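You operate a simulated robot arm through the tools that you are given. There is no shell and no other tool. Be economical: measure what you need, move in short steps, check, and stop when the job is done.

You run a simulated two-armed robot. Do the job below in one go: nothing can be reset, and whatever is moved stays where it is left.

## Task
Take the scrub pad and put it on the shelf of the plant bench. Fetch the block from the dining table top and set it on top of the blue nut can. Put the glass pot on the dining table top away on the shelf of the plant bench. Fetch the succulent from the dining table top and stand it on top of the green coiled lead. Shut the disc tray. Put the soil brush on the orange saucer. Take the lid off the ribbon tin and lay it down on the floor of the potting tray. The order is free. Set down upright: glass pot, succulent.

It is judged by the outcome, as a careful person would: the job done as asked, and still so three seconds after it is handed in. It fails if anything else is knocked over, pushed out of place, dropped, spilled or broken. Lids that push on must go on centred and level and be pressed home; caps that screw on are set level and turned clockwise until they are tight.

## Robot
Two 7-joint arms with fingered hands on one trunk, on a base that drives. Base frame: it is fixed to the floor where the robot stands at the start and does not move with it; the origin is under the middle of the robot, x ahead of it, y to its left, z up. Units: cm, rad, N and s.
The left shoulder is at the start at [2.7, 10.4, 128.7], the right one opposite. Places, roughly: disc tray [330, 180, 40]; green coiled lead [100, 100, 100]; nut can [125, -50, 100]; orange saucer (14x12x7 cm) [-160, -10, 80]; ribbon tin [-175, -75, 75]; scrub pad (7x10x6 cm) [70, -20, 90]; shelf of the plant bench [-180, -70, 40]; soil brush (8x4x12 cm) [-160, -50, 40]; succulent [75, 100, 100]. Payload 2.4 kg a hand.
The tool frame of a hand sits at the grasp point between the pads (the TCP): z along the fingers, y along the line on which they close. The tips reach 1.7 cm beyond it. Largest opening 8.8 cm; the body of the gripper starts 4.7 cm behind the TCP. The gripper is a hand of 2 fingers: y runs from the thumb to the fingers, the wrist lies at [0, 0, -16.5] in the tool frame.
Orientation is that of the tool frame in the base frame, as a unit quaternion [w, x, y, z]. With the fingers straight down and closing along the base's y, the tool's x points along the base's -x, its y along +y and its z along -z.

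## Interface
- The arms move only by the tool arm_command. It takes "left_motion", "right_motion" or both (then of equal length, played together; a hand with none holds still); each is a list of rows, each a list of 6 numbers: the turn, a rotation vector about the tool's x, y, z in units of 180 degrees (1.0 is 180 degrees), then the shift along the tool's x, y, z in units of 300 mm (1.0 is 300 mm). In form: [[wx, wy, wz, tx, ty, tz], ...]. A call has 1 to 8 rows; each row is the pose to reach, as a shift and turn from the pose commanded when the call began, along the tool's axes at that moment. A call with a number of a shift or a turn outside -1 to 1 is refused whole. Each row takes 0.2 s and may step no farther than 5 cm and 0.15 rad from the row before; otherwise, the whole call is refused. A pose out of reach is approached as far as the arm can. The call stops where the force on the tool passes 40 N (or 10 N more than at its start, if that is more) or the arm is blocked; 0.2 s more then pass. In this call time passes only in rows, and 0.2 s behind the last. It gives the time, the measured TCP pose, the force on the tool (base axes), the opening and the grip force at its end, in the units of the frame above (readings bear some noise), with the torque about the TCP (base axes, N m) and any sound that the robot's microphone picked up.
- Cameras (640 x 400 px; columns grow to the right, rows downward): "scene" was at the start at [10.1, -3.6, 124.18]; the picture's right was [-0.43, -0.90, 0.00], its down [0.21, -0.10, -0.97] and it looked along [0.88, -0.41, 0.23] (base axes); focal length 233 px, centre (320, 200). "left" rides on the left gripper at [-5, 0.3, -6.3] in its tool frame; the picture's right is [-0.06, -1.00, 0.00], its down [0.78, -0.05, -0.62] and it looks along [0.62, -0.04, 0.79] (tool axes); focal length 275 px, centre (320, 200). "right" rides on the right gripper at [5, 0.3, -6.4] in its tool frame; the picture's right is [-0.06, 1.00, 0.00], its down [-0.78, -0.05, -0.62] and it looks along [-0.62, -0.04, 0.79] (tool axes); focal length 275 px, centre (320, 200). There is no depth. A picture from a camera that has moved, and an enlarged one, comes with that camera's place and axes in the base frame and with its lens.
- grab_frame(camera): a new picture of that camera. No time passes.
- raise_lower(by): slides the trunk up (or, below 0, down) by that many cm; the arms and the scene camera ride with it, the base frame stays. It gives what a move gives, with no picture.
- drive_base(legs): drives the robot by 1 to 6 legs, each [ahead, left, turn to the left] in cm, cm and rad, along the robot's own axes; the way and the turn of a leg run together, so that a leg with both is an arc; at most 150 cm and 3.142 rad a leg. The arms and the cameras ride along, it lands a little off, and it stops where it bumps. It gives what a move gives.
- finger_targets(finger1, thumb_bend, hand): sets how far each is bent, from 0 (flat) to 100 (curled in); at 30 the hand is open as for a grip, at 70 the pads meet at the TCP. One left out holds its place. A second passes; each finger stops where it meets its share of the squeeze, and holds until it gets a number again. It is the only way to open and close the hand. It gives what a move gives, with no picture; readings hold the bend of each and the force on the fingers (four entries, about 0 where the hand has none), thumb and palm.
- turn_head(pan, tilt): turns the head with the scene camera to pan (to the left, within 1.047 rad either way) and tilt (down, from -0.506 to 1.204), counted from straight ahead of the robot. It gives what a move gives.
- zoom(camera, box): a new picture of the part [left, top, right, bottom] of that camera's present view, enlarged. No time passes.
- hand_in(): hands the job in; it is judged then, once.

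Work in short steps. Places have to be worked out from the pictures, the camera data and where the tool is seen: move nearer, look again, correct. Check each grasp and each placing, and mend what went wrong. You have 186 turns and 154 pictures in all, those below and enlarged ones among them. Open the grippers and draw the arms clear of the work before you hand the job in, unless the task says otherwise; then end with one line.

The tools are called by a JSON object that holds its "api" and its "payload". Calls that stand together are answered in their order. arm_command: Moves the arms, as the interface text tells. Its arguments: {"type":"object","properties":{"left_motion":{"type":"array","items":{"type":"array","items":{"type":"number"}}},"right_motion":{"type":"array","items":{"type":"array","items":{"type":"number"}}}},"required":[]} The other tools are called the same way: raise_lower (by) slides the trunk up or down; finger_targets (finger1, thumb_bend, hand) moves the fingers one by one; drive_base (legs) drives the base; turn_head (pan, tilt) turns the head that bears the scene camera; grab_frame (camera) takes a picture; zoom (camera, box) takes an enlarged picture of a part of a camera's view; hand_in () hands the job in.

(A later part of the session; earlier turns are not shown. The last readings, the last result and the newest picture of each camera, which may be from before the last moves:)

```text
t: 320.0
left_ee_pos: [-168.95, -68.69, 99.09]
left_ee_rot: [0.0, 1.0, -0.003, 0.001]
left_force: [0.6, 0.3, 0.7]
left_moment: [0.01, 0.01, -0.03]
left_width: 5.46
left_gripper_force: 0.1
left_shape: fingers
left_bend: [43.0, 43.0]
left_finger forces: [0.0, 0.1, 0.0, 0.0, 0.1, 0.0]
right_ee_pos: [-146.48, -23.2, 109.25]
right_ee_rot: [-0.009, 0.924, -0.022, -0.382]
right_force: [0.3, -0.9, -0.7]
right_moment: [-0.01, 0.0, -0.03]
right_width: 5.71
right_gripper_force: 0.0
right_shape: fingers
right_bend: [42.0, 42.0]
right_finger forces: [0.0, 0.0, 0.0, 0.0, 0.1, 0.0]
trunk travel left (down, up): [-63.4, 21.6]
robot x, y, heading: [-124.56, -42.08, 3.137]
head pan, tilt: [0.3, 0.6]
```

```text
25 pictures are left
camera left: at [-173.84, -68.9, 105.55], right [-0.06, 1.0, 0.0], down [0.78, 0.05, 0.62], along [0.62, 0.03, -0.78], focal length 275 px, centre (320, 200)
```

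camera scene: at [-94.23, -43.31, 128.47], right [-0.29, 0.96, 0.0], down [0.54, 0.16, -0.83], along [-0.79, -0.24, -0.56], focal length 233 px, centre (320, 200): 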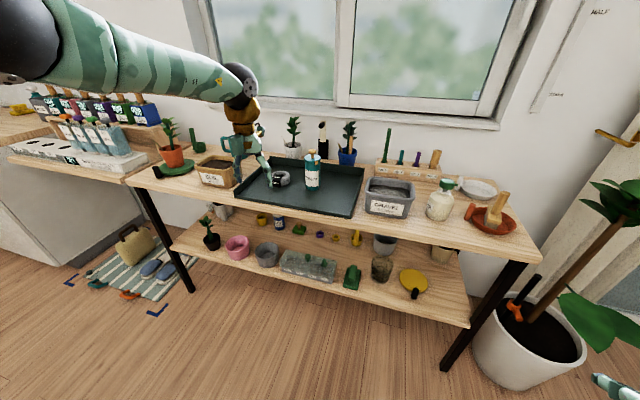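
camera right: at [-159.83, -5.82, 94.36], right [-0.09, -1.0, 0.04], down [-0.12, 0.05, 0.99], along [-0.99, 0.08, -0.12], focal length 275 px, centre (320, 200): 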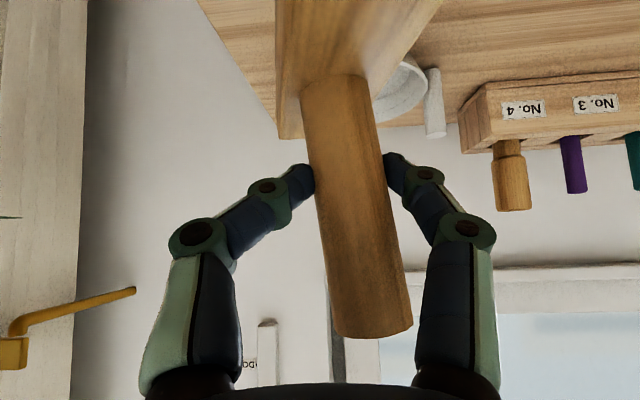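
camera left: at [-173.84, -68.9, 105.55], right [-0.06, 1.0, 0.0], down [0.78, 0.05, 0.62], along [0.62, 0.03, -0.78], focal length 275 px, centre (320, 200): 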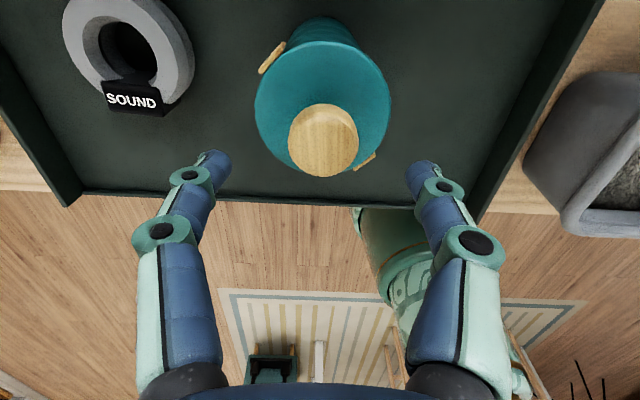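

The knob is centred under the hand. I'll descend in small steps, watching for contact with the lid.

{"api": "arm_command", "payload": {"left_motion": [[0, 0, 0, 0, 0, 0.05], [0, 0, 0, 0, 0, 0.1]]}}

{"api": "arm_command", "payload": {"left_motion": [[0, 0, 0, 0, 0, 0.02]]}}

{"api": "arm_command", "payload": {"left_motion": [[0, 0, 0, 0, 0, 0.02]]}}

{"api": "grab_frame", "payload": {"camera": "left"}}

```text
t: 320.6
left_ee_pos: [-168.85, -68.7, 96.09]
left_ee_rot: [0.001, 1.0, -0.003, 0.0]
left_force: [0.0, 0.0, -0.3]
left_moment: [-0.01, 0.0, 0.0]
left_width: 5.47
left_gripper_force: 0.0
left_shape: fingers
left_bend: [43.0, 43.0]
left_finger forces: [0.0, 0.0, 0.1, 0.1, 0.1, 0.0]
right_ee_pos: [-146.48, -23.08, 109.18]
right_ee_rot: [-0.009, 0.924, -0.022, -0.383]
right_force: [0.0, 0.1, 0.1]
right_moment: [-0.01, -0.01, 0.02]
right_width: 5.7
right_gripper_force: 0.1
right_shape: fingers
right_bend: [42.0, 42.0]
right_finger forces: [0.1, 0.0, 0.1, 0.0, 0.0, 0.0]
trunk travel left (down, up): [-63.4, 21.6]
robot x, y, heading: [-124.39, -41.84, 3.139]
head pan, tilt: [0.3, 0.6]
```

```text
t: 321.0
left_ee_pos: [-168.91, -68.73, 95.66]
left_ee_rot: [0.001, 1.0, -0.002, 0.0]
left_force: [0.4, 0.7, 0.0]
left_moment: [-0.01, 0.0, 0.0]
left_width: 5.47
left_gripper_force: 0.1
left_shape: fingers
left_bend: [43.0, 43.0]
left_finger forces: [0.0, 0.0, 0.0, 0.0, 0.1, 0.1]
right_ee_pos: [-146.43, -23.02, 109.19]
right_ee_rot: [-0.009, 0.924, -0.022, -0.383]
right_force: [0.1, 0.8, 0.3]
right_moment: [0.0, 0.01, 0.0]
right_width: 5.66
right_gripper_force: 0.1
right_shape: fingers
right_bend: [42.0, 42.0]
right_finger forces: [0.0, 0.0, 0.0, 0.1, 0.0, 0.0]
trunk travel left (down, up): [-63.4, 21.6]
robot x, y, heading: [-124.39, -42.09, 3.137]
head pan, tilt: [0.3, 0.6]
```

```text
t: 321.4
left_ee_pos: [-168.8, -68.68, 94.81]
left_ee_rot: [0.001, 1.0, -0.002, 0.0]
left_force: [0.8, 1.6, 0.4]
left_moment: [0.02, -0.01, 0.03]
left_width: 5.64
left_gripper_force: 0.4
left_shape: fingers
left_bend: [43.0, 42.0]
left_finger forces: [0.0, 0.0, 0.0, 0.0, 0.8, 0.0]
right_ee_pos: [-146.56, -22.95, 109.12]
right_ee_rot: [-0.009, 0.924, -0.022, -0.382]
right_force: [0.7, -0.2, -0.1]
right_moment: [-0.01, -0.03, 0.0]
right_width: 5.7
right_gripper_force: 0.0
right_shape: fingers
right_bend: [42.0, 42.0]
right_finger forces: [0.0, 0.1, 0.0, 0.1, 0.1, 0.0]
trunk travel left (down, up): [-63.4, 21.6]
robot x, y, heading: [-123.88, -41.65, 3.135]
head pan, tilt: [0.3, 0.6]
```

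```text
24 pictures are left
camera left: at [-173.81, -68.96, 101.34], right [-0.06, 1.0, 0.0], down [0.78, 0.05, 0.62], along [0.62, 0.03, -0.79], focal length 275 px, centre (320, 200)
```

left: 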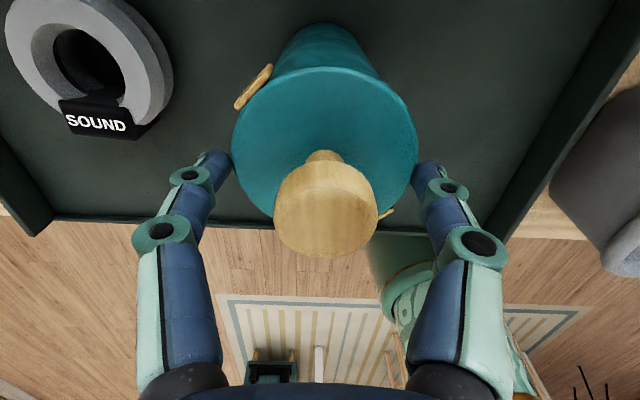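

The open fingertips straddle the lid edge (lid top ≈93.7, knob ≈94–95.7). I'll raise 1 cm and close on the knob.

{"api": "arm_command", "payload": {"left_motion": [[0, 0, 0, 0, 0, -0.03]]}}

{"api": "finger_targets", "payload": {"hand": "left", "finger1": 72, "thumb_bend": 72}}

{"api": "grab_frame", "payload": {"camera": "left"}}

```text
t: 321.8
left_ee_pos: [-168.84, -68.62, 95.75]
left_ee_rot: [0.001, 1.0, -0.002, 0.001]
left_force: [0.3, 0.3, -1.1]
left_moment: [-0.02, 0.0, 0.02]
left_width: 5.55
left_gripper_force: 0.1
left_shape: fingers
left_bend: [43.0, 43.0]
left_finger forces: [0.0, 0.1, 0.1, 0.0, 0.0, 0.0]
right_ee_pos: [-146.46, -23.07, 109.17]
right_ee_rot: [-0.009, 0.923, -0.022, -0.384]
right_force: [0.2, -0.2, 0.0]
right_moment: [0.01, -0.01, -0.01]
right_width: 5.68
right_gripper_force: 0.0
right_shape: fingers
right_bend: [42.0, 42.0]
right_finger forces: [0.1, 0.0, 0.0, 0.1, 0.0, 0.0]
trunk travel left (down, up): [-63.4, 21.6]
robot x, y, heading: [-124.58, -42.0, 3.13]
head pan, tilt: [0.3, 0.6]
```

```text
t: 322.8
left_ee_pos: [-168.73, -68.78, 95.72]
left_ee_rot: [0.001, 1.0, -0.002, 0.001]
left_force: [-1.2, 0.0, -1.6]
left_moment: [0.01, 0.0, 0.02]
left_width: 0.87
left_gripper_force: 4.5
left_shape: fingers
left_bend: [67.0, 68.0]
left_finger forces: [4.2, 0.0, 0.0, 0.0, 4.8, 0.0]
right_ee_pos: [-146.48, -23.01, 109.27]
right_ee_rot: [-0.009, 0.924, -0.022, -0.383]
right_force: [-0.3, 0.0, -0.2]
right_moment: [0.01, 0.01, -0.01]
right_width: 5.69
right_gripper_force: 0.1
right_shape: fingers
right_bend: [42.0, 42.0]
right_finger forces: [0.1, 0.0, 0.1, 0.1, 0.0, 0.0]
trunk travel left (down, up): [-63.4, 21.6]
robot x, y, heading: [-124.33, -42.0, 3.136]
head pan, tilt: [0.3, 0.6]
```

```text
23 pictures are left
camera left: at [-173.84, -69.0, 102.19], right [-0.06, 1.0, 0.0], down [0.78, 0.05, 0.62], along [0.62, 0.03, -0.78], focal length 275 px, centre (320, 200)
```

left: 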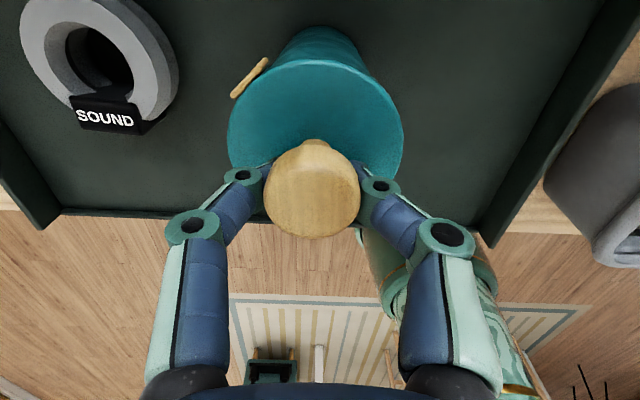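

The fingers grip the stem under the knob's head. I'll lift gently 1.2 cm and see whether the lid or whole tin rises.

{"api": "arm_command", "payload": {"left_motion": [[0, 0, 0, 0, 0, -0.015], [0, 0, 0, 0, 0, -0.04]]}}

{"api": "zoom", "payload": {"camera": "scene", "box": [200, 150, 360, 290]}}

```text
t: 323.4
left_ee_pos: [-168.82, -68.74, 96.84]
left_ee_rot: [0.002, 1.0, -0.002, 0.0]
left_force: [0.8, -0.8, -3.6]
left_moment: [-0.01, -0.01, 0.01]
left_width: 0.85
left_gripper_force: 4.5
left_shape: fingers
left_bend: [67.0, 68.0]
left_finger forces: [4.2, 0.1, 0.1, 0.0, 4.9, 0.1]
right_ee_pos: [-146.5, -23.12, 109.16]
right_ee_rot: [-0.009, 0.923, -0.022, -0.383]
right_force: [-0.2, -0.2, -0.6]
right_moment: [-0.04, -0.02, -0.01]
right_width: 5.66
right_gripper_force: 0.1
right_shape: fingers
right_bend: [42.0, 42.0]
right_finger forces: [0.1, 0.0, 0.0, 0.1, 0.0, 0.0]
trunk travel left (down, up): [-63.4, 21.6]
robot x, y, heading: [-124.45, -41.68, 3.134]
head pan, tilt: [0.3, 0.6]
```

```text
2.86 times, centred on (280, 220) of scene
camera zoom: at [-135.59, -44.65, 128.46], right [-0.29, 0.96, 0.0], down [0.54, 0.16, -0.82], along [-0.79, -0.24, -0.57], focal length 666 px, centre (434, 143)
```

zoom: 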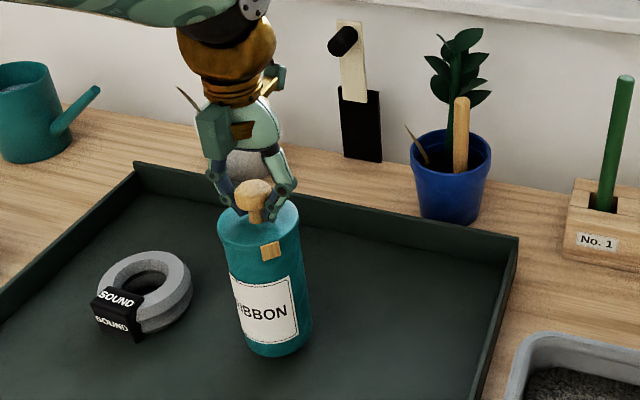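

I can't tell if the whole tin rose. I'll lift another 1 cm and compare.

{"api": "arm_command", "payload": {"left_motion": [[0, 0, 0, 0, 0, -0.04]]}}

{"api": "zoom", "payload": {"camera": "scene", "box": [220, 180, 340, 290]}}

```text
t: 323.8
left_ee_pos: [-168.79, -68.63, 98.24]
left_ee_rot: [0.002, 1.0, -0.003, 0.001]
left_force: [0.0, 0.3, -1.4]
left_moment: [0.02, 0.02, 0.02]
left_width: 0.83
left_gripper_force: 4.9
left_shape: fingers
left_bend: [67.0, 68.0]
left_finger forces: [4.1, 0.1, 0.0, 0.0, 4.7, 0.1]
right_ee_pos: [-146.38, -23.08, 109.22]
right_ee_rot: [-0.009, 0.923, -0.022, -0.383]
right_force: [-0.6, -0.3, 0.4]
right_moment: [-0.01, 0.0, 0.0]
right_width: 5.71
right_gripper_force: 0.1
right_shape: fingers
right_bend: [42.0, 42.0]
right_finger forces: [0.0, 0.0, 0.1, 0.0, 0.0, 0.1]
trunk travel left (down, up): [-63.4, 21.6]
robot x, y, heading: [-124.39, -41.95, 3.14]
head pan, tilt: [0.3, 0.6]
```

```text
3.64 times, centred on (280, 235) of scene
camera zoom: at [-135.58, -44.65, 128.46], right [-0.29, 0.96, 0.0], down [0.54, 0.16, -0.82], along [-0.79, -0.24, -0.57], focal length 848 px, centre (466, 73)
```

zoom: 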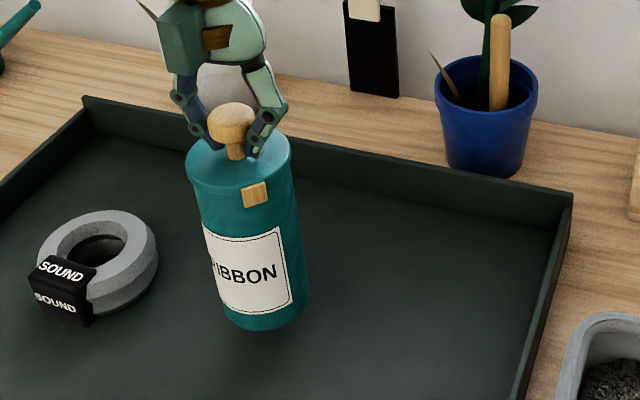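

The whole tin comes up: the lid is tight. I'll set the tin back down, then hold its body with the right hand while the left pulls the lid.

{"api": "arm_command", "payload": {"left_motion": [[0, 0, 0, 0, 0, 0.04], [0, 0, 0, 0, 0, 0.075]]}}

{"api": "arm_command", "payload": {"left_motion": [[0, 0, 0, 0, 0, 0.012]]}}

{"api": "finger_targets", "payload": {"hand": "left", "finger1": 55, "thumb_bend": 55}}

{"api": "finger_targets", "payload": {"hand": "left", "finger1": 44, "thumb_bend": 44}}

{"api": "zoom", "payload": {"camera": "scene", "box": [220, 180, 340, 290]}}

```text
t: 324.4
left_ee_pos: [-168.76, -68.81, 96.02]
left_ee_rot: [0.001, 1.0, -0.002, 0.001]
left_force: [0.1, -0.1, -2.3]
left_moment: [0.01, -0.01, 0.0]
left_width: 0.81
left_gripper_force: 4.6
left_shape: fingers
left_bend: [67.0, 68.0]
left_finger forces: [4.2, 0.0, 0.0, 0.1, 4.6, 0.0]
right_ee_pos: [-146.51, -22.99, 109.24]
right_ee_rot: [-0.01, 0.924, -0.022, -0.383]
right_force: [-0.3, -0.2, -0.5]
right_moment: [0.0, 0.01, 0.0]
right_width: 5.71
right_gripper_force: 0.0
right_shape: fingers
right_bend: [42.0, 42.0]
right_finger forces: [0.1, 0.0, 0.0, 0.0, 0.0, 0.0]
trunk travel left (down, up): [-63.4, 21.6]
robot x, y, heading: [-124.46, -42.0, 3.134]
head pan, tilt: [0.3, 0.6]
```

```text
t: 324.8
left_ee_pos: [-168.81, -68.6, 95.62]
left_ee_rot: [0.0, 1.0, -0.003, 0.001]
left_force: [-0.6, -0.1, -2.1]
left_moment: [0.02, 0.0, -0.05]
left_width: 0.81
left_gripper_force: 4.7
left_shape: fingers
left_bend: [67.0, 68.0]
left_finger forces: [4.2, 0.0, 0.0, 0.0, 4.5, 0.0]
right_ee_pos: [-146.5, -23.11, 109.17]
right_ee_rot: [-0.009, 0.923, -0.022, -0.383]
right_force: [0.9, -0.3, 1.0]
right_moment: [0.03, 0.0, 0.03]
right_width: 5.7
right_gripper_force: 0.0
right_shape: fingers
right_bend: [42.0, 42.0]
right_finger forces: [0.0, 0.1, 0.1, 0.0, 0.1, 0.1]
trunk travel left (down, up): [-63.4, 21.6]
robot x, y, heading: [-124.4, -41.73, 3.138]
head pan, tilt: [0.3, 0.6]
```

```text
t: 325.8
left_ee_pos: [-168.7, -68.64, 95.59]
left_ee_rot: [0.0, 1.0, -0.002, 0.001]
left_force: [0.9, -0.2, 0.6]
left_moment: [-0.02, -0.01, -0.02]
left_width: 2.74
left_gripper_force: 0.1
left_shape: fingers
left_bend: [55.0, 55.0]
left_finger forces: [0.1, 0.1, 0.0, 0.0, 0.1, 0.0]
right_ee_pos: [-146.52, -23.12, 109.18]
right_ee_rot: [-0.009, 0.924, -0.022, -0.383]
right_force: [0.4, -0.3, -0.7]
right_moment: [-0.01, 0.03, -0.03]
right_width: 5.66
right_gripper_force: 0.1
right_shape: fingers
right_bend: [42.0, 42.0]
right_finger forces: [0.0, 0.1, 0.0, 0.0, 0.0, 0.1]
trunk travel left (down, up): [-63.4, 21.6]
robot x, y, heading: [-124.64, -42.25, 3.138]
head pan, tilt: [0.3, 0.6]
```

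```text
t: 326.8
left_ee_pos: [-168.69, -68.7, 95.67]
left_ee_rot: [0.001, 1.0, -0.002, 0.001]
left_force: [-0.2, 0.3, -0.4]
left_moment: [-0.01, 0.01, -0.02]
left_width: 5.25
left_gripper_force: 0.1
left_shape: fingers
left_bend: [44.0, 44.0]
left_finger forces: [0.0, 0.0, 0.1, 0.1, 0.0, 0.0]
right_ee_pos: [-146.41, -22.97, 109.11]
right_ee_rot: [-0.009, 0.924, -0.021, -0.382]
right_force: [-0.9, -0.3, 0.7]
right_moment: [-0.02, -0.02, -0.03]
right_width: 5.67
right_gripper_force: 0.0
right_shape: fingers
right_bend: [42.0, 42.0]
right_finger forces: [0.1, 0.0, 0.1, 0.0, 0.0, 0.0]
trunk travel left (down, up): [-63.4, 21.6]
robot x, y, heading: [-124.55, -41.61, 3.135]
head pan, tilt: [0.3, 0.6]
```

```text
3.64 times, centred on (280, 235) of scene
camera zoom: at [-135.58, -44.62, 128.46], right [-0.29, 0.96, 0.0], down [0.54, 0.16, -0.82], along [-0.79, -0.24, -0.57], focal length 848 px, centre (466, 73)
```

zoom: 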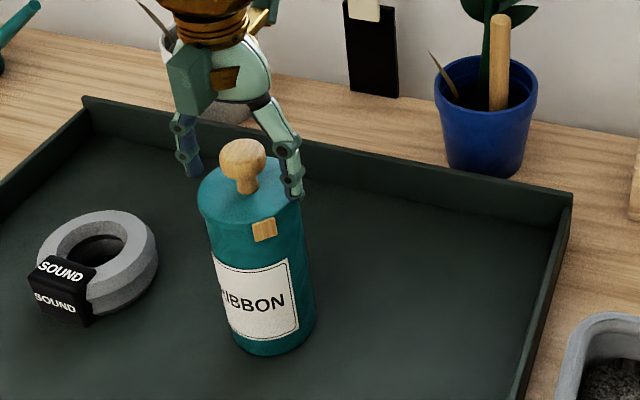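

The tin stands again. For a two-handed pull I'll raise the left hand, back out, shift so the tin is in front of my middle, and lower the trunk so both arms reach.

{"api": "arm_command", "payload": {"left_motion": [[0, 0, 0, 0, 0, -0.15], [0, 0, 0, 0, 0, -0.3], [0, 0, 0, 0, 0, -0.46], [0, 0, 0, 0, 0, -0.62], [0, 0, 0, 0, 0, -0.77], [0, 0, 0, 0, 0, -0.92]]}}

{"api": "drive_base", "payload": {"legs": [[-22, 0, 0], [0, 21, 0]]}}

{"api": "finger_targets", "payload": {"hand": "right", "finger1": 30, "thumb_bend": 30}}

{"api": "raise_lower", "payload": {"by": -18}}

```text
t: 328.2
left_ee_pos: [-168.9, -69.11, 123.37]
left_ee_rot: [0.001, 1.0, -0.001, 0.001]
left_force: [0.9, -0.3, -0.2]
left_moment: [0.04, -0.02, 0.03]
left_width: 5.22
left_gripper_force: 0.1
left_shape: fingers
left_bend: [44.0, 44.0]
left_finger forces: [0.0, 0.0, 0.1, 0.0, 0.0, 0.0]
right_ee_pos: [-146.47, -23.0, 109.08]
right_ee_rot: [-0.009, 0.924, -0.022, -0.381]
right_force: [0.4, 0.5, 0.5]
right_moment: [0.03, 0.02, 0.05]
right_width: 5.68
right_gripper_force: 0.0
right_shape: fingers
right_bend: [42.0, 42.0]
right_finger forces: [0.1, 0.1, 0.0, 0.0, 0.1, 0.1]
trunk travel left (down, up): [-63.4, 21.6]
robot x, y, heading: [-124.48, -42.08, 3.135]
head pan, tilt: [0.3, 0.6]
```

```text
t: 331.1
left_ee_pos: [-146.82, -90.41, 123.3]
left_ee_rot: [0.0, 1.0, -0.002, 0.001]
left_force: [0.2, -0.3, 0.3]
left_moment: [0.0, 0.0, 0.02]
left_width: 5.22
left_gripper_force: 0.0
left_shape: fingers
left_bend: [44.0, 44.0]
left_finger forces: [0.0, 0.0, 0.1, 0.0, 0.0, 0.0]
right_ee_pos: [-124.5, -44.63, 109.19]
right_ee_rot: [-0.01, 0.924, -0.021, -0.383]
right_force: [-0.5, -1.3, -0.6]
right_moment: [0.02, -0.03, 0.01]
right_width: 5.69
right_gripper_force: 0.0
right_shape: fingers
right_bend: [42.0, 42.0]
right_finger forces: [0.1, 0.1, 0.0, 0.1, 0.0, 0.1]
trunk travel left (down, up): [-63.4, 21.6]
robot x, y, heading: [-102.45, -63.36, 3.138]
head pan, tilt: [0.3, 0.6]
```

```text
t: 332.1
left_ee_pos: [-146.87, -90.46, 123.37]
left_ee_rot: [0.001, 1.0, -0.001, 0.0]
left_force: [0.0, -0.4, 1.0]
left_moment: [0.01, -0.01, 0.0]
left_width: 5.22
left_gripper_force: 0.0
left_shape: fingers
left_bend: [44.0, 44.0]
left_finger forces: [0.1, 0.0, 0.0, 0.1, 0.0, 0.0]
right_ee_pos: [-124.54, -44.5, 109.08]
right_ee_rot: [-0.008, 0.924, -0.02, -0.382]
right_force: [0.1, 0.0, 0.1]
right_moment: [-0.02, 0.0, 0.01]
right_width: 8.34
right_gripper_force: 0.1
right_shape: fingers
right_bend: [30.0, 30.0]
right_finger forces: [0.1, 0.1, 0.1, 0.0, 0.0, 0.0]
trunk travel left (down, up): [-63.4, 21.6]
robot x, y, heading: [-102.56, -63.42, 3.138]
head pan, tilt: [0.3, 0.6]
```

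```text
t: 334.1
left_ee_pos: [-146.88, -90.44, 105.34]
left_ee_rot: [0.001, 1.0, -0.002, 0.0]
left_force: [0.3, -0.2, -0.3]
left_moment: [0.02, -0.02, 0.01]
left_width: 5.23
left_gripper_force: 0.1
left_shape: fingers
left_bend: [44.0, 44.0]
left_finger forces: [0.0, 0.0, 0.1, 0.1, 0.1, 0.0]
right_ee_pos: [-124.46, -44.44, 90.59]
right_ee_rot: [-0.009, 0.928, -0.021, -0.372]
right_force: [0.8, 0.2, 0.6]
right_moment: [0.03, 0.01, 0.0]
right_width: 8.37
right_gripper_force: 0.0
right_shape: fingers
right_bend: [30.0, 30.0]
right_finger forces: [0.1, 0.1, 0.0, 0.0, 0.1, 0.0]
trunk travel left (down, up): [-45.4, 39.6]
robot x, y, heading: [-102.49, -63.08, 3.139]
head pan, tilt: [0.3, 0.6]
```

Now both arms: left to above (y≈-68.8, z≈113), right to the tin's height (z≈85.5), same line in front of the bench.

{"api": "arm_command", "payload": {"left_motion": [[0, 0, 0, 0, -0.05, -0.1], [0, 0, 0, 0, -0.15, -0.2], [0, 0, 0, 0, -0.27, -0.27], [0, 0, 0, 0, -0.4, -0.27], [0, 0, 0, 0, -0.52, -0.27], [0, 0, 0, 0, -0.64, -0.27], [0, 0, 0, 0, -0.72, -0.27]], "right_motion": [[0, 0, 0, -0.058, 0.116, 0.092], [0, 0, 0, -0.116, 0.232, 0.185], [0, 0, 0, -0.174, 0.348, 0.277], [0, 0, 0, -0.233, 0.465, 0.37], [0, 0, 0, -0.291, 0.581, 0.462], [0, 0, 0, -0.349, 0.697, 0.555], [0, 0, 0, -0.407, 0.813, 0.647]]}}

{"api": "turn_head", "payload": {"pan": 0, "tilt": 0.6}}

{"api": "grab_frame", "payload": {"camera": "scene"}}

```text
t: 335.7
left_ee_pos: [-146.93, -68.91, 113.39]
left_ee_rot: [0.002, 1.0, -0.001, 0.001]
left_force: [-0.3, 0.4, -0.2]
left_moment: [-0.01, -0.03, 0.03]
left_width: 5.24
left_gripper_force: 0.0
left_shape: fingers
left_bend: [44.0, 44.0]
left_finger forces: [0.1, 0.0, 0.0, 0.0, 0.0, 0.0]
right_ee_pos: [-147.69, -67.75, 85.0]
right_ee_rot: [-0.008, 0.927, -0.02, -0.373]
right_force: [0.4, 0.3, 0.8]
right_moment: [0.02, -0.01, 0.02]
right_width: 8.36
right_gripper_force: 0.0
right_shape: fingers
right_bend: [30.0, 30.0]
right_finger forces: [0.0, 0.0, 0.0, 0.0, 0.0, 0.1]
trunk travel left (down, up): [-45.4, 39.6]
robot x, y, heading: [-102.7, -63.42, 3.137]
head pan, tilt: [0.3, 0.6]
```

```text
t: 336.5
left_ee_pos: [-147.04, -68.96, 113.43]
left_ee_rot: [0.0, 1.0, -0.001, 0.001]
left_force: [-0.5, 0.3, 0.3]
left_moment: [-0.03, 0.04, 0.01]
left_width: 5.26
left_gripper_force: 0.0
left_shape: fingers
left_bend: [44.0, 44.0]
left_finger forces: [0.1, 0.0, 0.1, 0.0, 0.1, 0.0]
right_ee_pos: [-147.58, -67.69, 84.91]
right_ee_rot: [-0.009, 0.928, -0.022, -0.372]
right_force: [-0.4, -0.1, 0.3]
right_moment: [0.0, 0.0, 0.03]
right_width: 8.37
right_gripper_force: 0.0
right_shape: fingers
right_bend: [30.0, 30.0]
right_finger forces: [0.0, 0.0, 0.0, 0.1, 0.0, 0.1]
trunk travel left (down, up): [-45.4, 39.6]
robot x, y, heading: [-102.66, -63.12, 3.139]
head pan, tilt: [0.0, 0.6]
```

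```text
19 pictures are left
camera scene: at [-114.22, -63.45, 110.38], right [0.0, 1.0, 0.0], down [0.57, 0.0, -0.82], along [-0.82, 0.0, -0.57], focal length 233 px, centre (320, 200)
```

scene: 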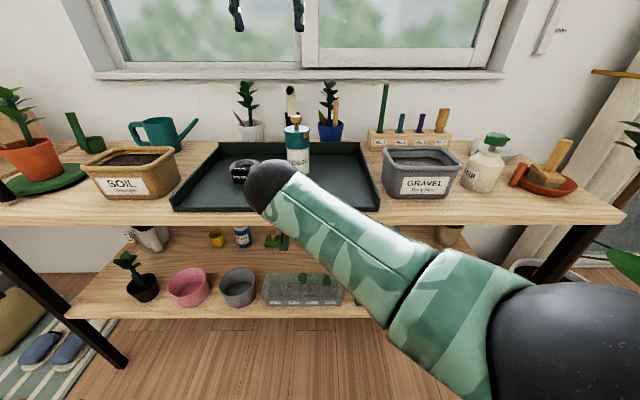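

Right hand is under the line of the tin. To avoid the palm hitting the tin I'll pitch the hand to ~65°, raise it to z≈87 and centre it in y.

{"api": "arm_command", "payload": {"right_motion": [[0, -0.03, 0, -0.016, 0.013, -0.017], [0, -0.06, 0, -0.032, 0.026, -0.034], [0, -0.09, 0, -0.048, 0.04, -0.051], [0, -0.117, 0, -0.048, 0.04, -0.051]]}}

{"api": "drive_base", "payload": {"legs": [[13, 0, 0]]}}

{"api": "grab_frame", "payload": {"camera": "right"}}

{"api": "grab_frame", "payload": {"camera": "scene"}}

```text
t: 337.5
left_ee_pos: [-146.96, -68.84, 113.42]
left_ee_rot: [0.0, 1.0, -0.002, 0.001]
left_force: [-0.4, 0.4, -0.3]
left_moment: [-0.01, -0.01, 0.01]
left_width: 5.24
left_gripper_force: 0.1
left_shape: fingers
left_bend: [44.0, 44.0]
left_finger forces: [0.0, 0.0, 0.0, 0.0, 0.0, 0.0]
right_ee_pos: [-147.94, -68.95, 87.01]
right_ee_rot: [-0.012, 0.844, -0.02, -0.536]
right_force: [-0.5, -0.5, -0.1]
right_moment: [0.04, 0.01, -0.01]
right_width: 8.36
right_gripper_force: 0.0
right_shape: fingers
right_bend: [30.0, 30.0]
right_finger forces: [0.0, 0.0, 0.0, 0.0, 0.0, 0.0]
trunk travel left (down, up): [-45.4, 39.6]
robot x, y, heading: [-102.47, -63.18, 3.136]
head pan, tilt: [0.0, 0.6]
```

```text
t: 338.8
left_ee_pos: [-159.84, -68.73, 113.31]
left_ee_rot: [0.001, 1.0, -0.003, 0.0]
left_force: [-0.3, -0.4, 0.1]
left_moment: [0.01, 0.01, 0.02]
left_width: 5.24
left_gripper_force: 0.2
left_shape: fingers
left_bend: [44.0, 44.0]
left_finger forces: [0.0, 0.1, 0.0, 0.0, 0.0, 0.0]
right_ee_pos: [-160.8, -68.78, 86.89]
right_ee_rot: [-0.013, 0.844, -0.019, -0.535]
right_force: [-0.3, 0.1, 0.3]
right_moment: [-0.01, -0.01, 0.02]
right_width: 8.35
right_gripper_force: 0.1
right_shape: fingers
right_bend: [30.0, 30.0]
right_finger forces: [0.0, 0.0, 0.1, 0.0, 0.0, 0.0]
trunk travel left (down, up): [-45.4, 39.6]
robot x, y, heading: [-115.21, -63.31, 3.138]
head pan, tilt: [0.0, 0.6]
```

```text
18 pictures are left
camera right: at [-152.92, -69.47, 85.24], right [-0.07, -1.0, 0.06], down [0.23, 0.04, 0.97], along [-0.97, 0.08, 0.22], focal length 275 px, centre (320, 200)
```

right: 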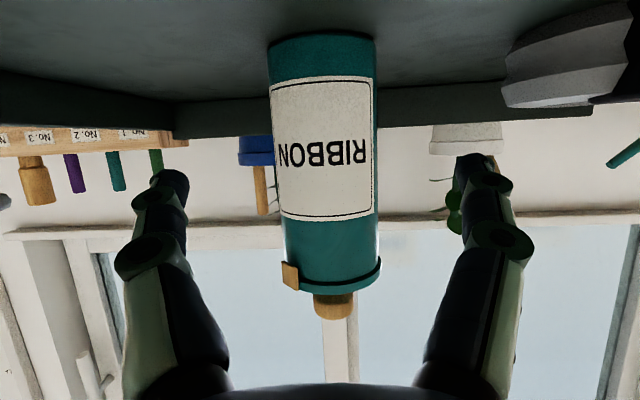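

```text
17 pictures are left
camera scene: at [-127.19, -63.36, 110.37], right [0.01, 1.0, 0.0], down [0.57, 0.0, -0.82], along [-0.82, 0.01, -0.57], focal length 233 px, centre (320, 200)
```

scene: 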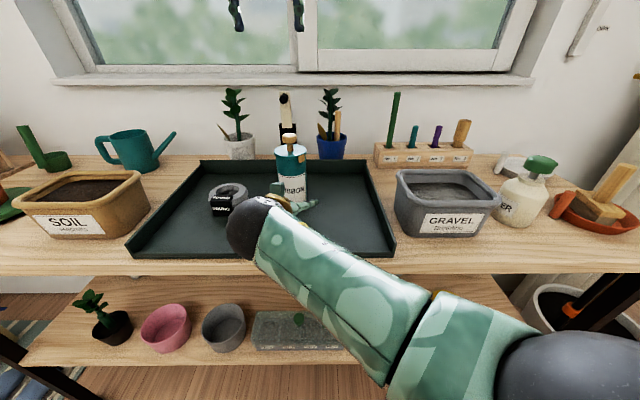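

The tin is centred between the fingers, and the lid seam shows near its top. Advancing 6.8 cm and gripping the body.

{"api": "drive_base", "payload": {"legs": [[6.8, 0, 0]]}}

{"api": "finger_targets", "payload": {"hand": "right", "finger1": 70, "thumb_bend": 70}}

{"api": "grab_frame", "payload": {"camera": "right"}}

{"api": "grab_frame", "payload": {"camera": "left"}}

```text
t: 339.8
left_ee_pos: [-166.75, -68.65, 113.23]
left_ee_rot: [0.001, 1.0, -0.003, 0.001]
left_force: [0.5, 0.5, 0.2]
left_moment: [0.01, -0.01, 0.01]
left_width: 5.24
left_gripper_force: 0.1
left_shape: fingers
left_bend: [44.0, 44.0]
left_finger forces: [0.1, 0.0, 0.0, 0.1, 0.1, 0.1]
right_ee_pos: [-167.68, -68.85, 86.96]
right_ee_rot: [-0.012, 0.845, -0.019, -0.535]
right_force: [0.8, 0.1, 0.2]
right_moment: [-0.01, -0.01, 0.0]
right_width: 8.34
right_gripper_force: 0.0
right_shape: fingers
right_bend: [30.0, 30.0]
right_finger forces: [0.0, 0.0, 0.1, 0.0, 0.1, 0.0]
trunk travel left (down, up): [-45.4, 39.6]
robot x, y, heading: [-122.13, -63.33, 3.138]
head pan, tilt: [0.0, 0.6]
```

```text
t: 340.8
left_ee_pos: [-166.68, -68.74, 113.48]
left_ee_rot: [0.0, 1.0, -0.002, 0.001]
left_force: [-0.1, -0.1, -0.7]
left_moment: [0.01, 0.0, -0.01]
left_width: 5.21
left_gripper_force: 0.1
left_shape: fingers
left_bend: [44.0, 44.0]
left_finger forces: [0.0, 0.1, 0.0, 0.0, 0.0, 0.0]
right_ee_pos: [-167.55, -68.79, 86.96]
right_ee_rot: [-0.013, 0.845, -0.019, -0.535]
right_force: [-0.9, 1.4, 0.5]
right_moment: [0.0, 0.03, 0.01]
right_width: 4.57
right_gripper_force: 8.8
right_shape: fingers
right_bend: [50.0, 53.0]
right_finger forces: [8.8, 0.0, 0.1, 0.0, 8.6, 0.0]
trunk travel left (down, up): [-45.4, 39.6]
robot x, y, heading: [-122.46, -63.27, 3.14]
head pan, tilt: [0.0, 0.6]
```

```text
16 pictures are left
camera right: at [-159.71, -69.44, 85.26], right [-0.07, -1.0, 0.06], down [0.23, 0.04, 0.97], along [-0.97, 0.08, 0.22], focal length 275 px, centre (320, 200)
```

right: 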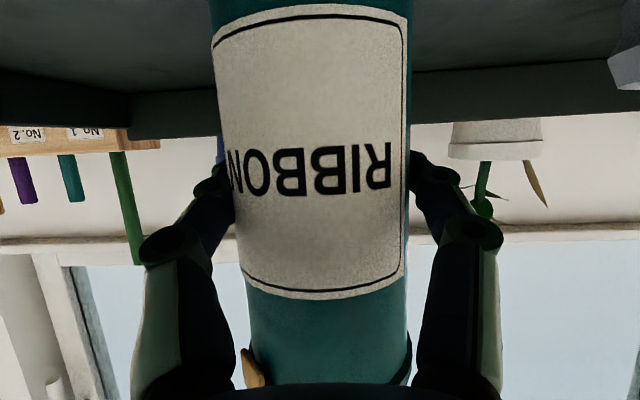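

```text
15 pictures are left
camera left: at [-171.68, -68.99, 119.86], right [-0.06, 1.0, 0.0], down [0.78, 0.05, 0.62], along [0.62, 0.03, -0.78], focal length 275 px, centre (320, 200)
```

left: 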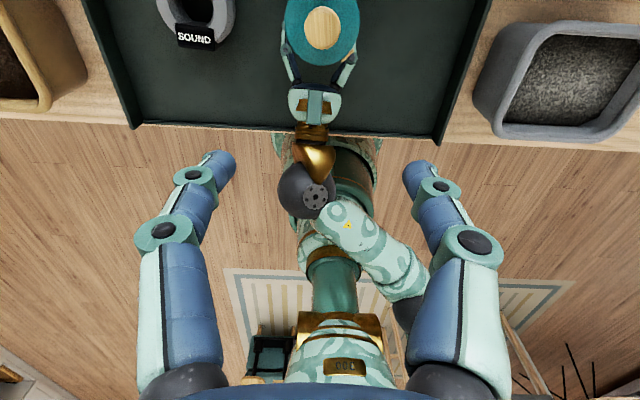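

The right hand holds the tin body (8.8 N). I'll bring the left hand down onto the knob.

{"api": "arm_command", "payload": {"left_motion": [[0, 0, 0, -0.073, 0.003, 0.08], [0, 0, 0, -0.073, 0.003, 0.23], [0, 0, 0, -0.073, 0.003, 0.38], [0, 0, 0, -0.073, 0.003, 0.5], [0, 0, 0, -0.073, 0.003, 0.59]]}}

{"api": "finger_targets", "payload": {"hand": "left", "finger1": 76, "thumb_bend": 76}}

{"api": "grab_frame", "payload": {"camera": "left"}}

```text
t: 342.0
left_ee_pos: [-168.9, -68.92, 95.65]
left_ee_rot: [0.001, 1.0, -0.002, 0.001]
left_force: [-0.2, 0.1, -0.1]
left_moment: [0.03, -0.01, 0.0]
left_width: 5.26
left_gripper_force: 0.1
left_shape: fingers
left_bend: [44.0, 44.0]
left_finger forces: [0.1, 0.1, 0.1, 0.1, 0.0, 0.0]
right_ee_pos: [-167.58, -68.88, 86.97]
right_ee_rot: [-0.012, 0.845, -0.019, -0.535]
right_force: [-1.0, -0.2, 0.6]
right_moment: [0.0, 0.01, 0.01]
right_width: 4.58
right_gripper_force: 8.6
right_shape: fingers
right_bend: [50.0, 53.0]
right_finger forces: [8.7, 0.0, 0.1, 0.0, 8.5, 0.1]
trunk travel left (down, up): [-45.4, 39.6]
robot x, y, heading: [-122.05, -63.66, 3.141]
head pan, tilt: [0.0, 0.6]
```

```text
t: 343.0
left_ee_pos: [-168.74, -69.17, 95.63]
left_ee_rot: [0.001, 1.0, -0.003, 0.001]
left_force: [-0.1, 3.0, -8.5]
left_moment: [0.04, 0.0, 0.04]
left_width: 0.6
left_gripper_force: 8.7
left_shape: fingers
left_bend: [71.0, 68.0]
left_finger forces: [7.2, 0.1, 0.1, 0.1, 8.9, 0.1]
right_ee_pos: [-167.55, -68.82, 86.96]
right_ee_rot: [-0.012, 0.845, -0.019, -0.535]
right_force: [1.1, -2.5, 6.6]
right_moment: [0.19, 0.06, -0.02]
right_width: 4.55
right_gripper_force: 8.2
right_shape: fingers
right_bend: [50.0, 53.0]
right_finger forces: [9.8, 0.0, 0.0, 0.0, 7.8, 0.0]
trunk travel left (down, up): [-45.4, 39.6]
robot x, y, heading: [-121.98, -63.17, 3.137]
head pan, tilt: [0.0, 0.6]
```

```text
14 pictures are left
camera left: at [-173.73, -69.2, 102.11], right [-0.06, 1.0, 0.0], down [0.78, 0.05, 0.62], along [0.62, 0.03, -0.78], focal length 275 px, centre (320, 200)
```

left: 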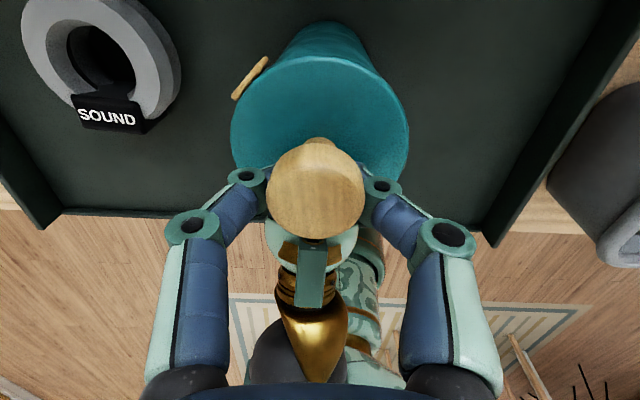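

Both hands hold. I'll tighten the right grip and pull the lid straight up.

{"api": "finger_targets", "payload": {"hand": "right", "finger1": 84, "thumb_bend": 84}}

{"api": "arm_command", "payload": {"left_motion": [[0, 0, 0, 0, 0, -0.012], [0, 0, 0, 0, 0, -0.025], [0, 0, 0, 0, 0, -0.045]]}}

{"api": "zoom", "payload": {"camera": "scene", "box": [200, 120, 380, 260]}}

```text
t: 344.0
left_ee_pos: [-168.77, -69.1, 95.58]
left_ee_rot: [0.001, 1.0, -0.001, 0.001]
left_force: [0.4, -5.1, -3.9]
left_moment: [-0.1, -0.03, 0.08]
left_width: 0.54
left_gripper_force: 6.9
left_shape: fingers
left_bend: [71.0, 68.0]
left_finger forces: [7.2, 0.0, 0.0, 0.0, 6.1, 0.1]
right_ee_pos: [-167.72, -68.77, 86.93]
right_ee_rot: [-0.013, 0.844, -0.02, -0.535]
right_force: [-0.6, 4.1, 3.0]
right_moment: [-0.28, 0.03, -0.07]
right_width: 4.54
right_gripper_force: 14.1
right_shape: fingers
right_bend: [43.0, 64.0]
right_finger forces: [11.5, 0.0, 0.1, 0.0, 15.8, 0.0]
trunk travel left (down, up): [-45.4, 39.6]
robot x, y, heading: [-121.85, -63.26, 3.137]
head pan, tilt: [0.0, 0.6]
```

```text
t: 344.8
left_ee_pos: [-168.84, -68.91, 97.08]
left_ee_rot: [0.0, 1.0, -0.002, 0.001]
left_force: [-0.1, -0.1, -0.5]
left_moment: [0.0, -0.01, 0.0]
left_width: 0.24
left_gripper_force: 6.2
left_shape: fingers
left_bend: [72.0, 72.0]
left_finger forces: [6.4, 0.0, 0.0, 0.0, 5.1, 0.0]
right_ee_pos: [-167.55, -68.96, 86.94]
right_ee_rot: [-0.012, 0.844, -0.019, -0.535]
right_force: [-0.1, -0.1, -2.2]
right_moment: [0.06, -0.02, -0.01]
right_width: 4.56
right_gripper_force: 14.3
right_shape: fingers
right_bend: [41.0, 65.0]
right_finger forces: [14.4, 0.0, 0.1, 0.0, 13.8, 0.1]
trunk travel left (down, up): [-45.4, 39.6]
robot x, y, heading: [-122.26, -63.13, 3.135]
head pan, tilt: [0.0, 0.6]
heard: snap
```

```text
2.86 times, centred on (290, 190) of scene
camera zoom: at [-133.98, -63.32, 110.38], right [0.01, 1.0, 0.0], down [0.57, 0.0, -0.82], along [-0.82, 0.0, -0.57], focal length 666 px, centre (406, 229)
```

zoom: 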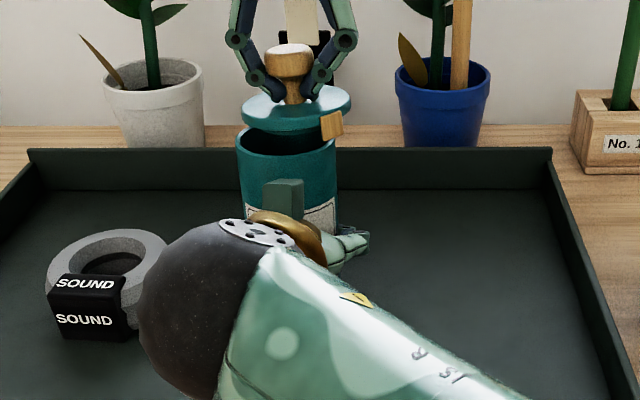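

Snap — the lid is off and held by its knob. I'll raise it, release the tin with the right hand, and back straight out.

{"api": "arm_command", "payload": {"left_motion": [[0, 0, 0, 0, 0, -0.1], [0, 0, 0, 0, 0, -0.2], [0, 0, 0, 0, 0, -0.3]]}}

{"api": "finger_targets", "payload": {"hand": "right", "finger1": 36, "thumb_bend": 56}}

{"api": "finger_targets", "payload": {"hand": "right", "finger1": 30, "thumb_bend": 30}}

{"api": "drive_base", "payload": {"legs": [[-20, 0, 0]]}}

{"api": "grab_frame", "payload": {"camera": "scene"}}

```text
t: 345.6
left_ee_pos: [-168.95, -68.84, 106.12]
left_ee_rot: [0.001, 1.0, -0.002, 0.001]
left_force: [0.4, -0.2, -0.5]
left_moment: [-0.03, -0.01, 0.01]
left_width: 0.23
left_gripper_force: 5.5
left_shape: fingers
left_bend: [72.0, 72.0]
left_finger forces: [6.4, 0.1, 0.1, 0.1, 5.0, 0.0]
right_ee_pos: [-167.66, -68.77, 86.97]
right_ee_rot: [-0.012, 0.845, -0.019, -0.535]
right_force: [0.7, 0.8, -1.9]
right_moment: [-0.01, -0.04, 0.0]
right_width: 4.55
right_gripper_force: 14.1
right_shape: fingers
right_bend: [41.0, 65.0]
right_finger forces: [14.2, 0.1, 0.0, 0.1, 13.8, 0.0]
trunk travel left (down, up): [-45.4, 39.6]
robot x, y, heading: [-122.17, -63.45, 3.135]
head pan, tilt: [0.0, 0.6]
```

```text
t: 346.6
left_ee_pos: [-168.92, -68.99, 106.19]
left_ee_rot: [0.001, 1.0, -0.002, 0.001]
left_force: [0.5, -0.8, 0.2]
left_moment: [0.04, 0.0, -0.02]
left_width: 0.22
left_gripper_force: 5.9
left_shape: fingers
left_bend: [72.0, 72.0]
left_finger forces: [6.5, 0.1, 0.1, 0.0, 4.9, 0.0]
right_ee_pos: [-167.5, -68.8, 87.04]
right_ee_rot: [-0.013, 0.845, -0.02, -0.535]
right_force: [-0.2, -0.6, -0.6]
right_moment: [-0.01, -0.05, 0.0]
right_width: 5.08
right_gripper_force: 0.4
right_shape: fingers
right_bend: [35.0, 56.0]
right_finger forces: [0.8, 0.0, 0.0, 0.0, 0.3, 0.0]
trunk travel left (down, up): [-45.4, 39.6]
robot x, y, heading: [-122.3, -63.12, 3.136]
head pan, tilt: [0.0, 0.6]
```

```text
t: 347.6
left_ee_pos: [-168.93, -68.95, 105.96]
left_ee_rot: [0.0, 1.0, -0.002, 0.001]
left_force: [-0.3, -0.4, 0.0]
left_moment: [-0.01, 0.03, 0.0]
left_width: 0.24
left_gripper_force: 5.5
left_shape: fingers
left_bend: [72.0, 72.0]
left_finger forces: [6.4, 0.1, 0.0, 0.0, 4.9, 0.1]
right_ee_pos: [-167.52, -68.75, 86.98]
right_ee_rot: [-0.013, 0.845, -0.02, -0.535]
right_force: [-0.3, -0.1, -0.3]
right_moment: [0.0, 0.01, 0.01]
right_width: 8.34
right_gripper_force: 0.1
right_shape: fingers
right_bend: [30.0, 30.0]
right_finger forces: [0.1, 0.1, 0.0, 0.0, 0.1, 0.1]
trunk travel left (down, up): [-45.4, 39.6]
robot x, y, heading: [-122.31, -63.29, 3.14]
head pan, tilt: [0.0, 0.6]
```

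```text
t: 349.2
left_ee_pos: [-148.93, -69.11, 106.12]
left_ee_rot: [0.001, 1.0, -0.002, 0.001]
left_force: [-0.3, -0.2, 0.0]
left_moment: [-0.01, -0.02, 0.04]
left_width: 0.23
left_gripper_force: 5.3
left_shape: fingers
left_bend: [72.0, 72.0]
left_finger forces: [6.3, 0.0, 0.0, 0.2, 4.8, 0.1]
right_ee_pos: [-147.49, -68.94, 87.01]
right_ee_rot: [-0.012, 0.844, -0.019, -0.536]
right_force: [0.1, -0.4, -0.3]
right_moment: [0.01, 0.02, 0.03]
right_width: 8.33
right_gripper_force: 0.0
right_shape: fingers
right_bend: [30.0, 30.0]
right_finger forces: [0.0, 0.0, 0.0, 0.0, 0.0, 0.0]
trunk travel left (down, up): [-45.4, 39.6]
robot x, y, heading: [-101.84, -63.14, 3.135]
head pan, tilt: [0.0, 0.6]
```

```text
12 pictures are left
camera scene: at [-113.89, -63.44, 110.39], right [0.0, 1.0, 0.0], down [0.56, 0.0, -0.83], along [-0.83, 0.0, -0.56], focal length 233 px, centre (320, 200)
```

scene: 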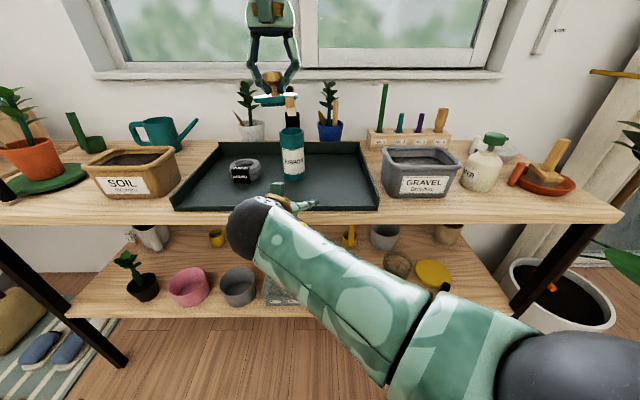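

Tin stays upright, lid in hand. I'll clear the right arm away, then carry the lid to the free right part of the tray (≈(-171,-57.8)).

{"api": "arm_command", "payload": {"right_motion": [[0, 0, 0, 0.01, -0.102, -0.101], [0, 0, 0, 0.021, -0.204, -0.202], [0, 0, 0, 0.031, -0.306, -0.303], [0, 0, 0, 0.042, -0.408, -0.404], [0, 0, 0, 0.052, -0.511, -0.504], [0, 0, 0, 0.062, -0.613, -0.605], [0, 0, 0, 0.073, -0.715, -0.706], [0, 0, 0, 0.083, -0.817, -0.807]]}}

{"api": "drive_base", "payload": {"legs": [[0, -11.3, 0], [22, 0, 0]]}}

{"api": "raise_lower", "payload": {"by": -16}}

{"api": "turn_head", "payload": {"pan": 0.1, "tilt": 0.6}}

{"api": "grab_frame", "payload": {"camera": "scene"}}

```text
t: 351.0
left_ee_pos: [-148.88, -69.12, 106.04]
left_ee_rot: [0.0, 1.0, -0.002, 0.0]
left_force: [0.1, -0.3, -0.8]
left_moment: [-0.02, 0.01, -0.03]
left_width: 0.22
left_gripper_force: 5.4
left_shape: fingers
left_bend: [72.0, 72.0]
left_finger forces: [6.4, 0.1, 0.1, 0.0, 4.9, 0.0]
right_ee_pos: [-123.59, -45.35, 94.37]
right_ee_rot: [-0.012, 0.843, -0.019, -0.537]
right_force: [-0.3, 0.8, -0.5]
right_moment: [0.0, 0.03, 0.02]
right_width: 8.32
right_gripper_force: 0.1
right_shape: fingers
right_bend: [30.0, 30.0]
right_finger forces: [0.0, 0.0, 0.1, 0.0, 0.0, 0.0]
right hand out of reach, approached as far as the arm can: row 8
trunk travel left (down, up): [-45.4, 39.6]
robot x, y, heading: [-102.25, -63.64, 3.135]
head pan, tilt: [0.0, 0.6]
```

```text
t: 353.5
left_ee_pos: [-171.11, -57.67, 106.07]
left_ee_rot: [0.001, 1.0, -0.003, 0.001]
left_force: [-0.1, -0.2, 0.2]
left_moment: [0.01, 0.03, -0.01]
left_width: 0.24
left_gripper_force: 5.9
left_shape: fingers
left_bend: [72.0, 72.0]
left_finger forces: [6.3, 0.0, 0.1, 0.1, 4.8, 0.1]
right_ee_pos: [-145.69, -34.05, 94.29]
right_ee_rot: [-0.013, 0.843, -0.02, -0.537]
right_force: [-0.3, 0.3, 0.4]
right_moment: [0.01, 0.02, 0.04]
right_width: 8.34
right_gripper_force: 0.1
right_shape: fingers
right_bend: [30.0, 30.0]
right_finger forces: [0.0, 0.1, 0.0, 0.0, 0.0, 0.0]
trunk travel left (down, up): [-45.4, 39.6]
robot x, y, heading: [-123.97, -52.26, 3.133]
head pan, tilt: [0.0, 0.6]
```

```text
t: 355.3
left_ee_pos: [-171.04, -57.69, 90.22]
left_ee_rot: [0.002, 1.0, -0.003, 0.0]
left_force: [1.2, 0.2, 0.1]
left_moment: [-0.01, 0.01, 0.01]
left_width: 0.22
left_gripper_force: 5.7
left_shape: fingers
left_bend: [72.0, 72.0]
left_finger forces: [6.2, 0.1, 0.0, 0.0, 4.9, 0.0]
right_ee_pos: [-145.58, -34.09, 77.13]
right_ee_rot: [-0.015, 0.856, -0.021, -0.517]
right_force: [0.8, 0.5, 0.3]
right_moment: [0.03, 0.0, -0.01]
right_width: 8.37
right_gripper_force: 0.0
right_shape: fingers
right_bend: [30.0, 30.0]
right_finger forces: [0.1, 0.1, 0.0, 0.1, 0.1, 0.2]
trunk travel left (down, up): [-29.4, 55.6]
robot x, y, heading: [-124.42, -51.98, 3.135]
head pan, tilt: [0.0, 0.6]
```

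```text
t: 356.0
left_ee_pos: [-171.05, -57.62, 90.03]
left_ee_rot: [0.0, 1.0, -0.003, 0.001]
left_force: [0.0, 0.0, -0.3]
left_moment: [-0.02, -0.04, -0.04]
left_width: 0.22
left_gripper_force: 5.7
left_shape: fingers
left_bend: [72.0, 72.0]
left_finger forces: [6.3, 0.0, 0.0, 0.1, 4.9, 0.0]
right_ee_pos: [-145.57, -34.0, 77.22]
right_ee_rot: [-0.014, 0.856, -0.021, -0.517]
right_force: [-0.1, 0.3, -0.3]
right_moment: [0.02, -0.03, -0.03]
right_width: 8.36
right_gripper_force: 0.1
right_shape: fingers
right_bend: [30.0, 30.0]
right_finger forces: [0.1, 0.0, 0.0, 0.0, 0.0, 0.0]
trunk travel left (down, up): [-29.4, 55.6]
robot x, y, heading: [-124.43, -51.68, 3.132]
head pan, tilt: [0.099, 0.6]
```

```text
11 pictures are left
camera scene: at [-136.47, -52.94, 94.3], right [-0.09, 1.0, 0.0], down [0.56, 0.05, -0.82], along [-0.82, -0.08, -0.57], focal length 233 px, centre (320, 200)
```

scene: 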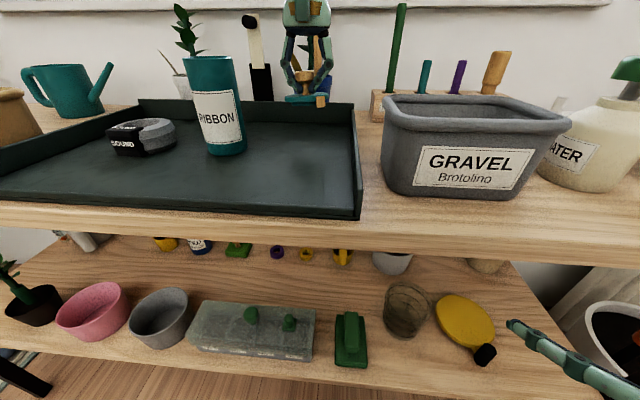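

The lid hangs level over free tray floor. Lowering to contact.

{"api": "raise_lower", "payload": {"by": -6}}

{"api": "raise_lower", "payload": {"by": -1}}

{"api": "zoom", "payload": {"camera": "scene", "box": [220, 60, 380, 180]}}

```text
t: 357.0
left_ee_pos: [-170.9, -57.62, 83.97]
left_ee_rot: [0.001, 1.0, -0.003, 0.0]
left_force: [-0.1, -0.7, -0.7]
left_moment: [0.0, -0.02, 0.01]
left_width: 0.2
left_gripper_force: 5.3
left_shape: fingers
left_bend: [72.0, 72.0]
left_finger forces: [6.2, 0.0, 0.0, 0.0, 5.0, 0.0]
right_ee_pos: [-145.49, -34.14, 71.16]
right_ee_rot: [-0.015, 0.856, -0.021, -0.517]
right_force: [0.2, -0.7, -0.4]
right_moment: [-0.02, -0.01, -0.04]
right_width: 8.34
right_gripper_force: 0.0
right_shape: fingers
right_bend: [30.0, 30.0]
right_finger forces: [0.1, 0.0, 0.0, 0.0, 0.0, 0.0]
trunk travel left (down, up): [-23.4, 61.6]
robot x, y, heading: [-124.68, -52.12, 3.133]
head pan, tilt: [0.099, 0.6]
```

```text
t: 357.6
left_ee_pos: [-170.95, -57.54, 83.44]
left_ee_rot: [-0.001, 1.0, -0.003, -0.003]
left_force: [-4.3, 2.5, 30.6]
left_moment: [-0.06, 0.03, -0.02]
left_width: 0.17
left_gripper_force: 18.1
left_shape: fingers
left_bend: [76.0, 76.0]
left_finger forces: [15.7, 0.0, 0.0, 0.1, 19.5, 0.0]
right_ee_pos: [-145.52, -33.96, 70.1]
right_ee_rot: [-0.013, 0.855, -0.019, -0.518]
right_force: [1.3, 0.0, 0.2]
right_moment: [0.02, 0.03, -0.01]
right_width: 8.35
right_gripper_force: 0.1
right_shape: fingers
right_bend: [30.0, 30.0]
right_finger forces: [0.0, 0.0, 0.0, 0.0, 0.0, 0.1]
trunk travel left (down, up): [-22.4, 62.6]
robot x, y, heading: [-124.33, -52.12, 3.135]
head pan, tilt: [0.099, 0.6]
```

```text
3.33 times, centred on (300, 120) of scene
camera zoom: at [-136.63, -52.9, 87.37], right [-0.09, 1.0, 0.0], down [0.56, 0.05, -0.83], along [-0.82, -0.08, -0.56], focal length 778 px, centre (387, 467)
```

zoom: 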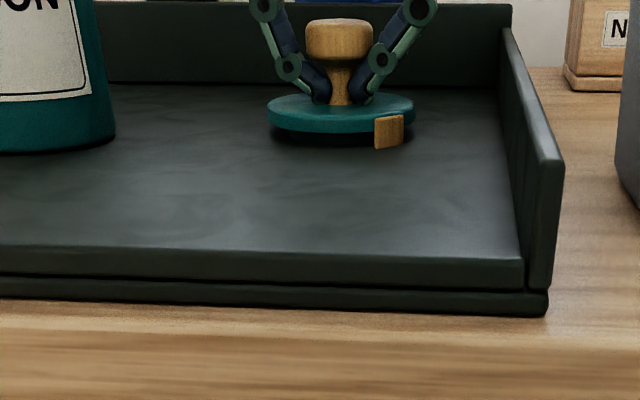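

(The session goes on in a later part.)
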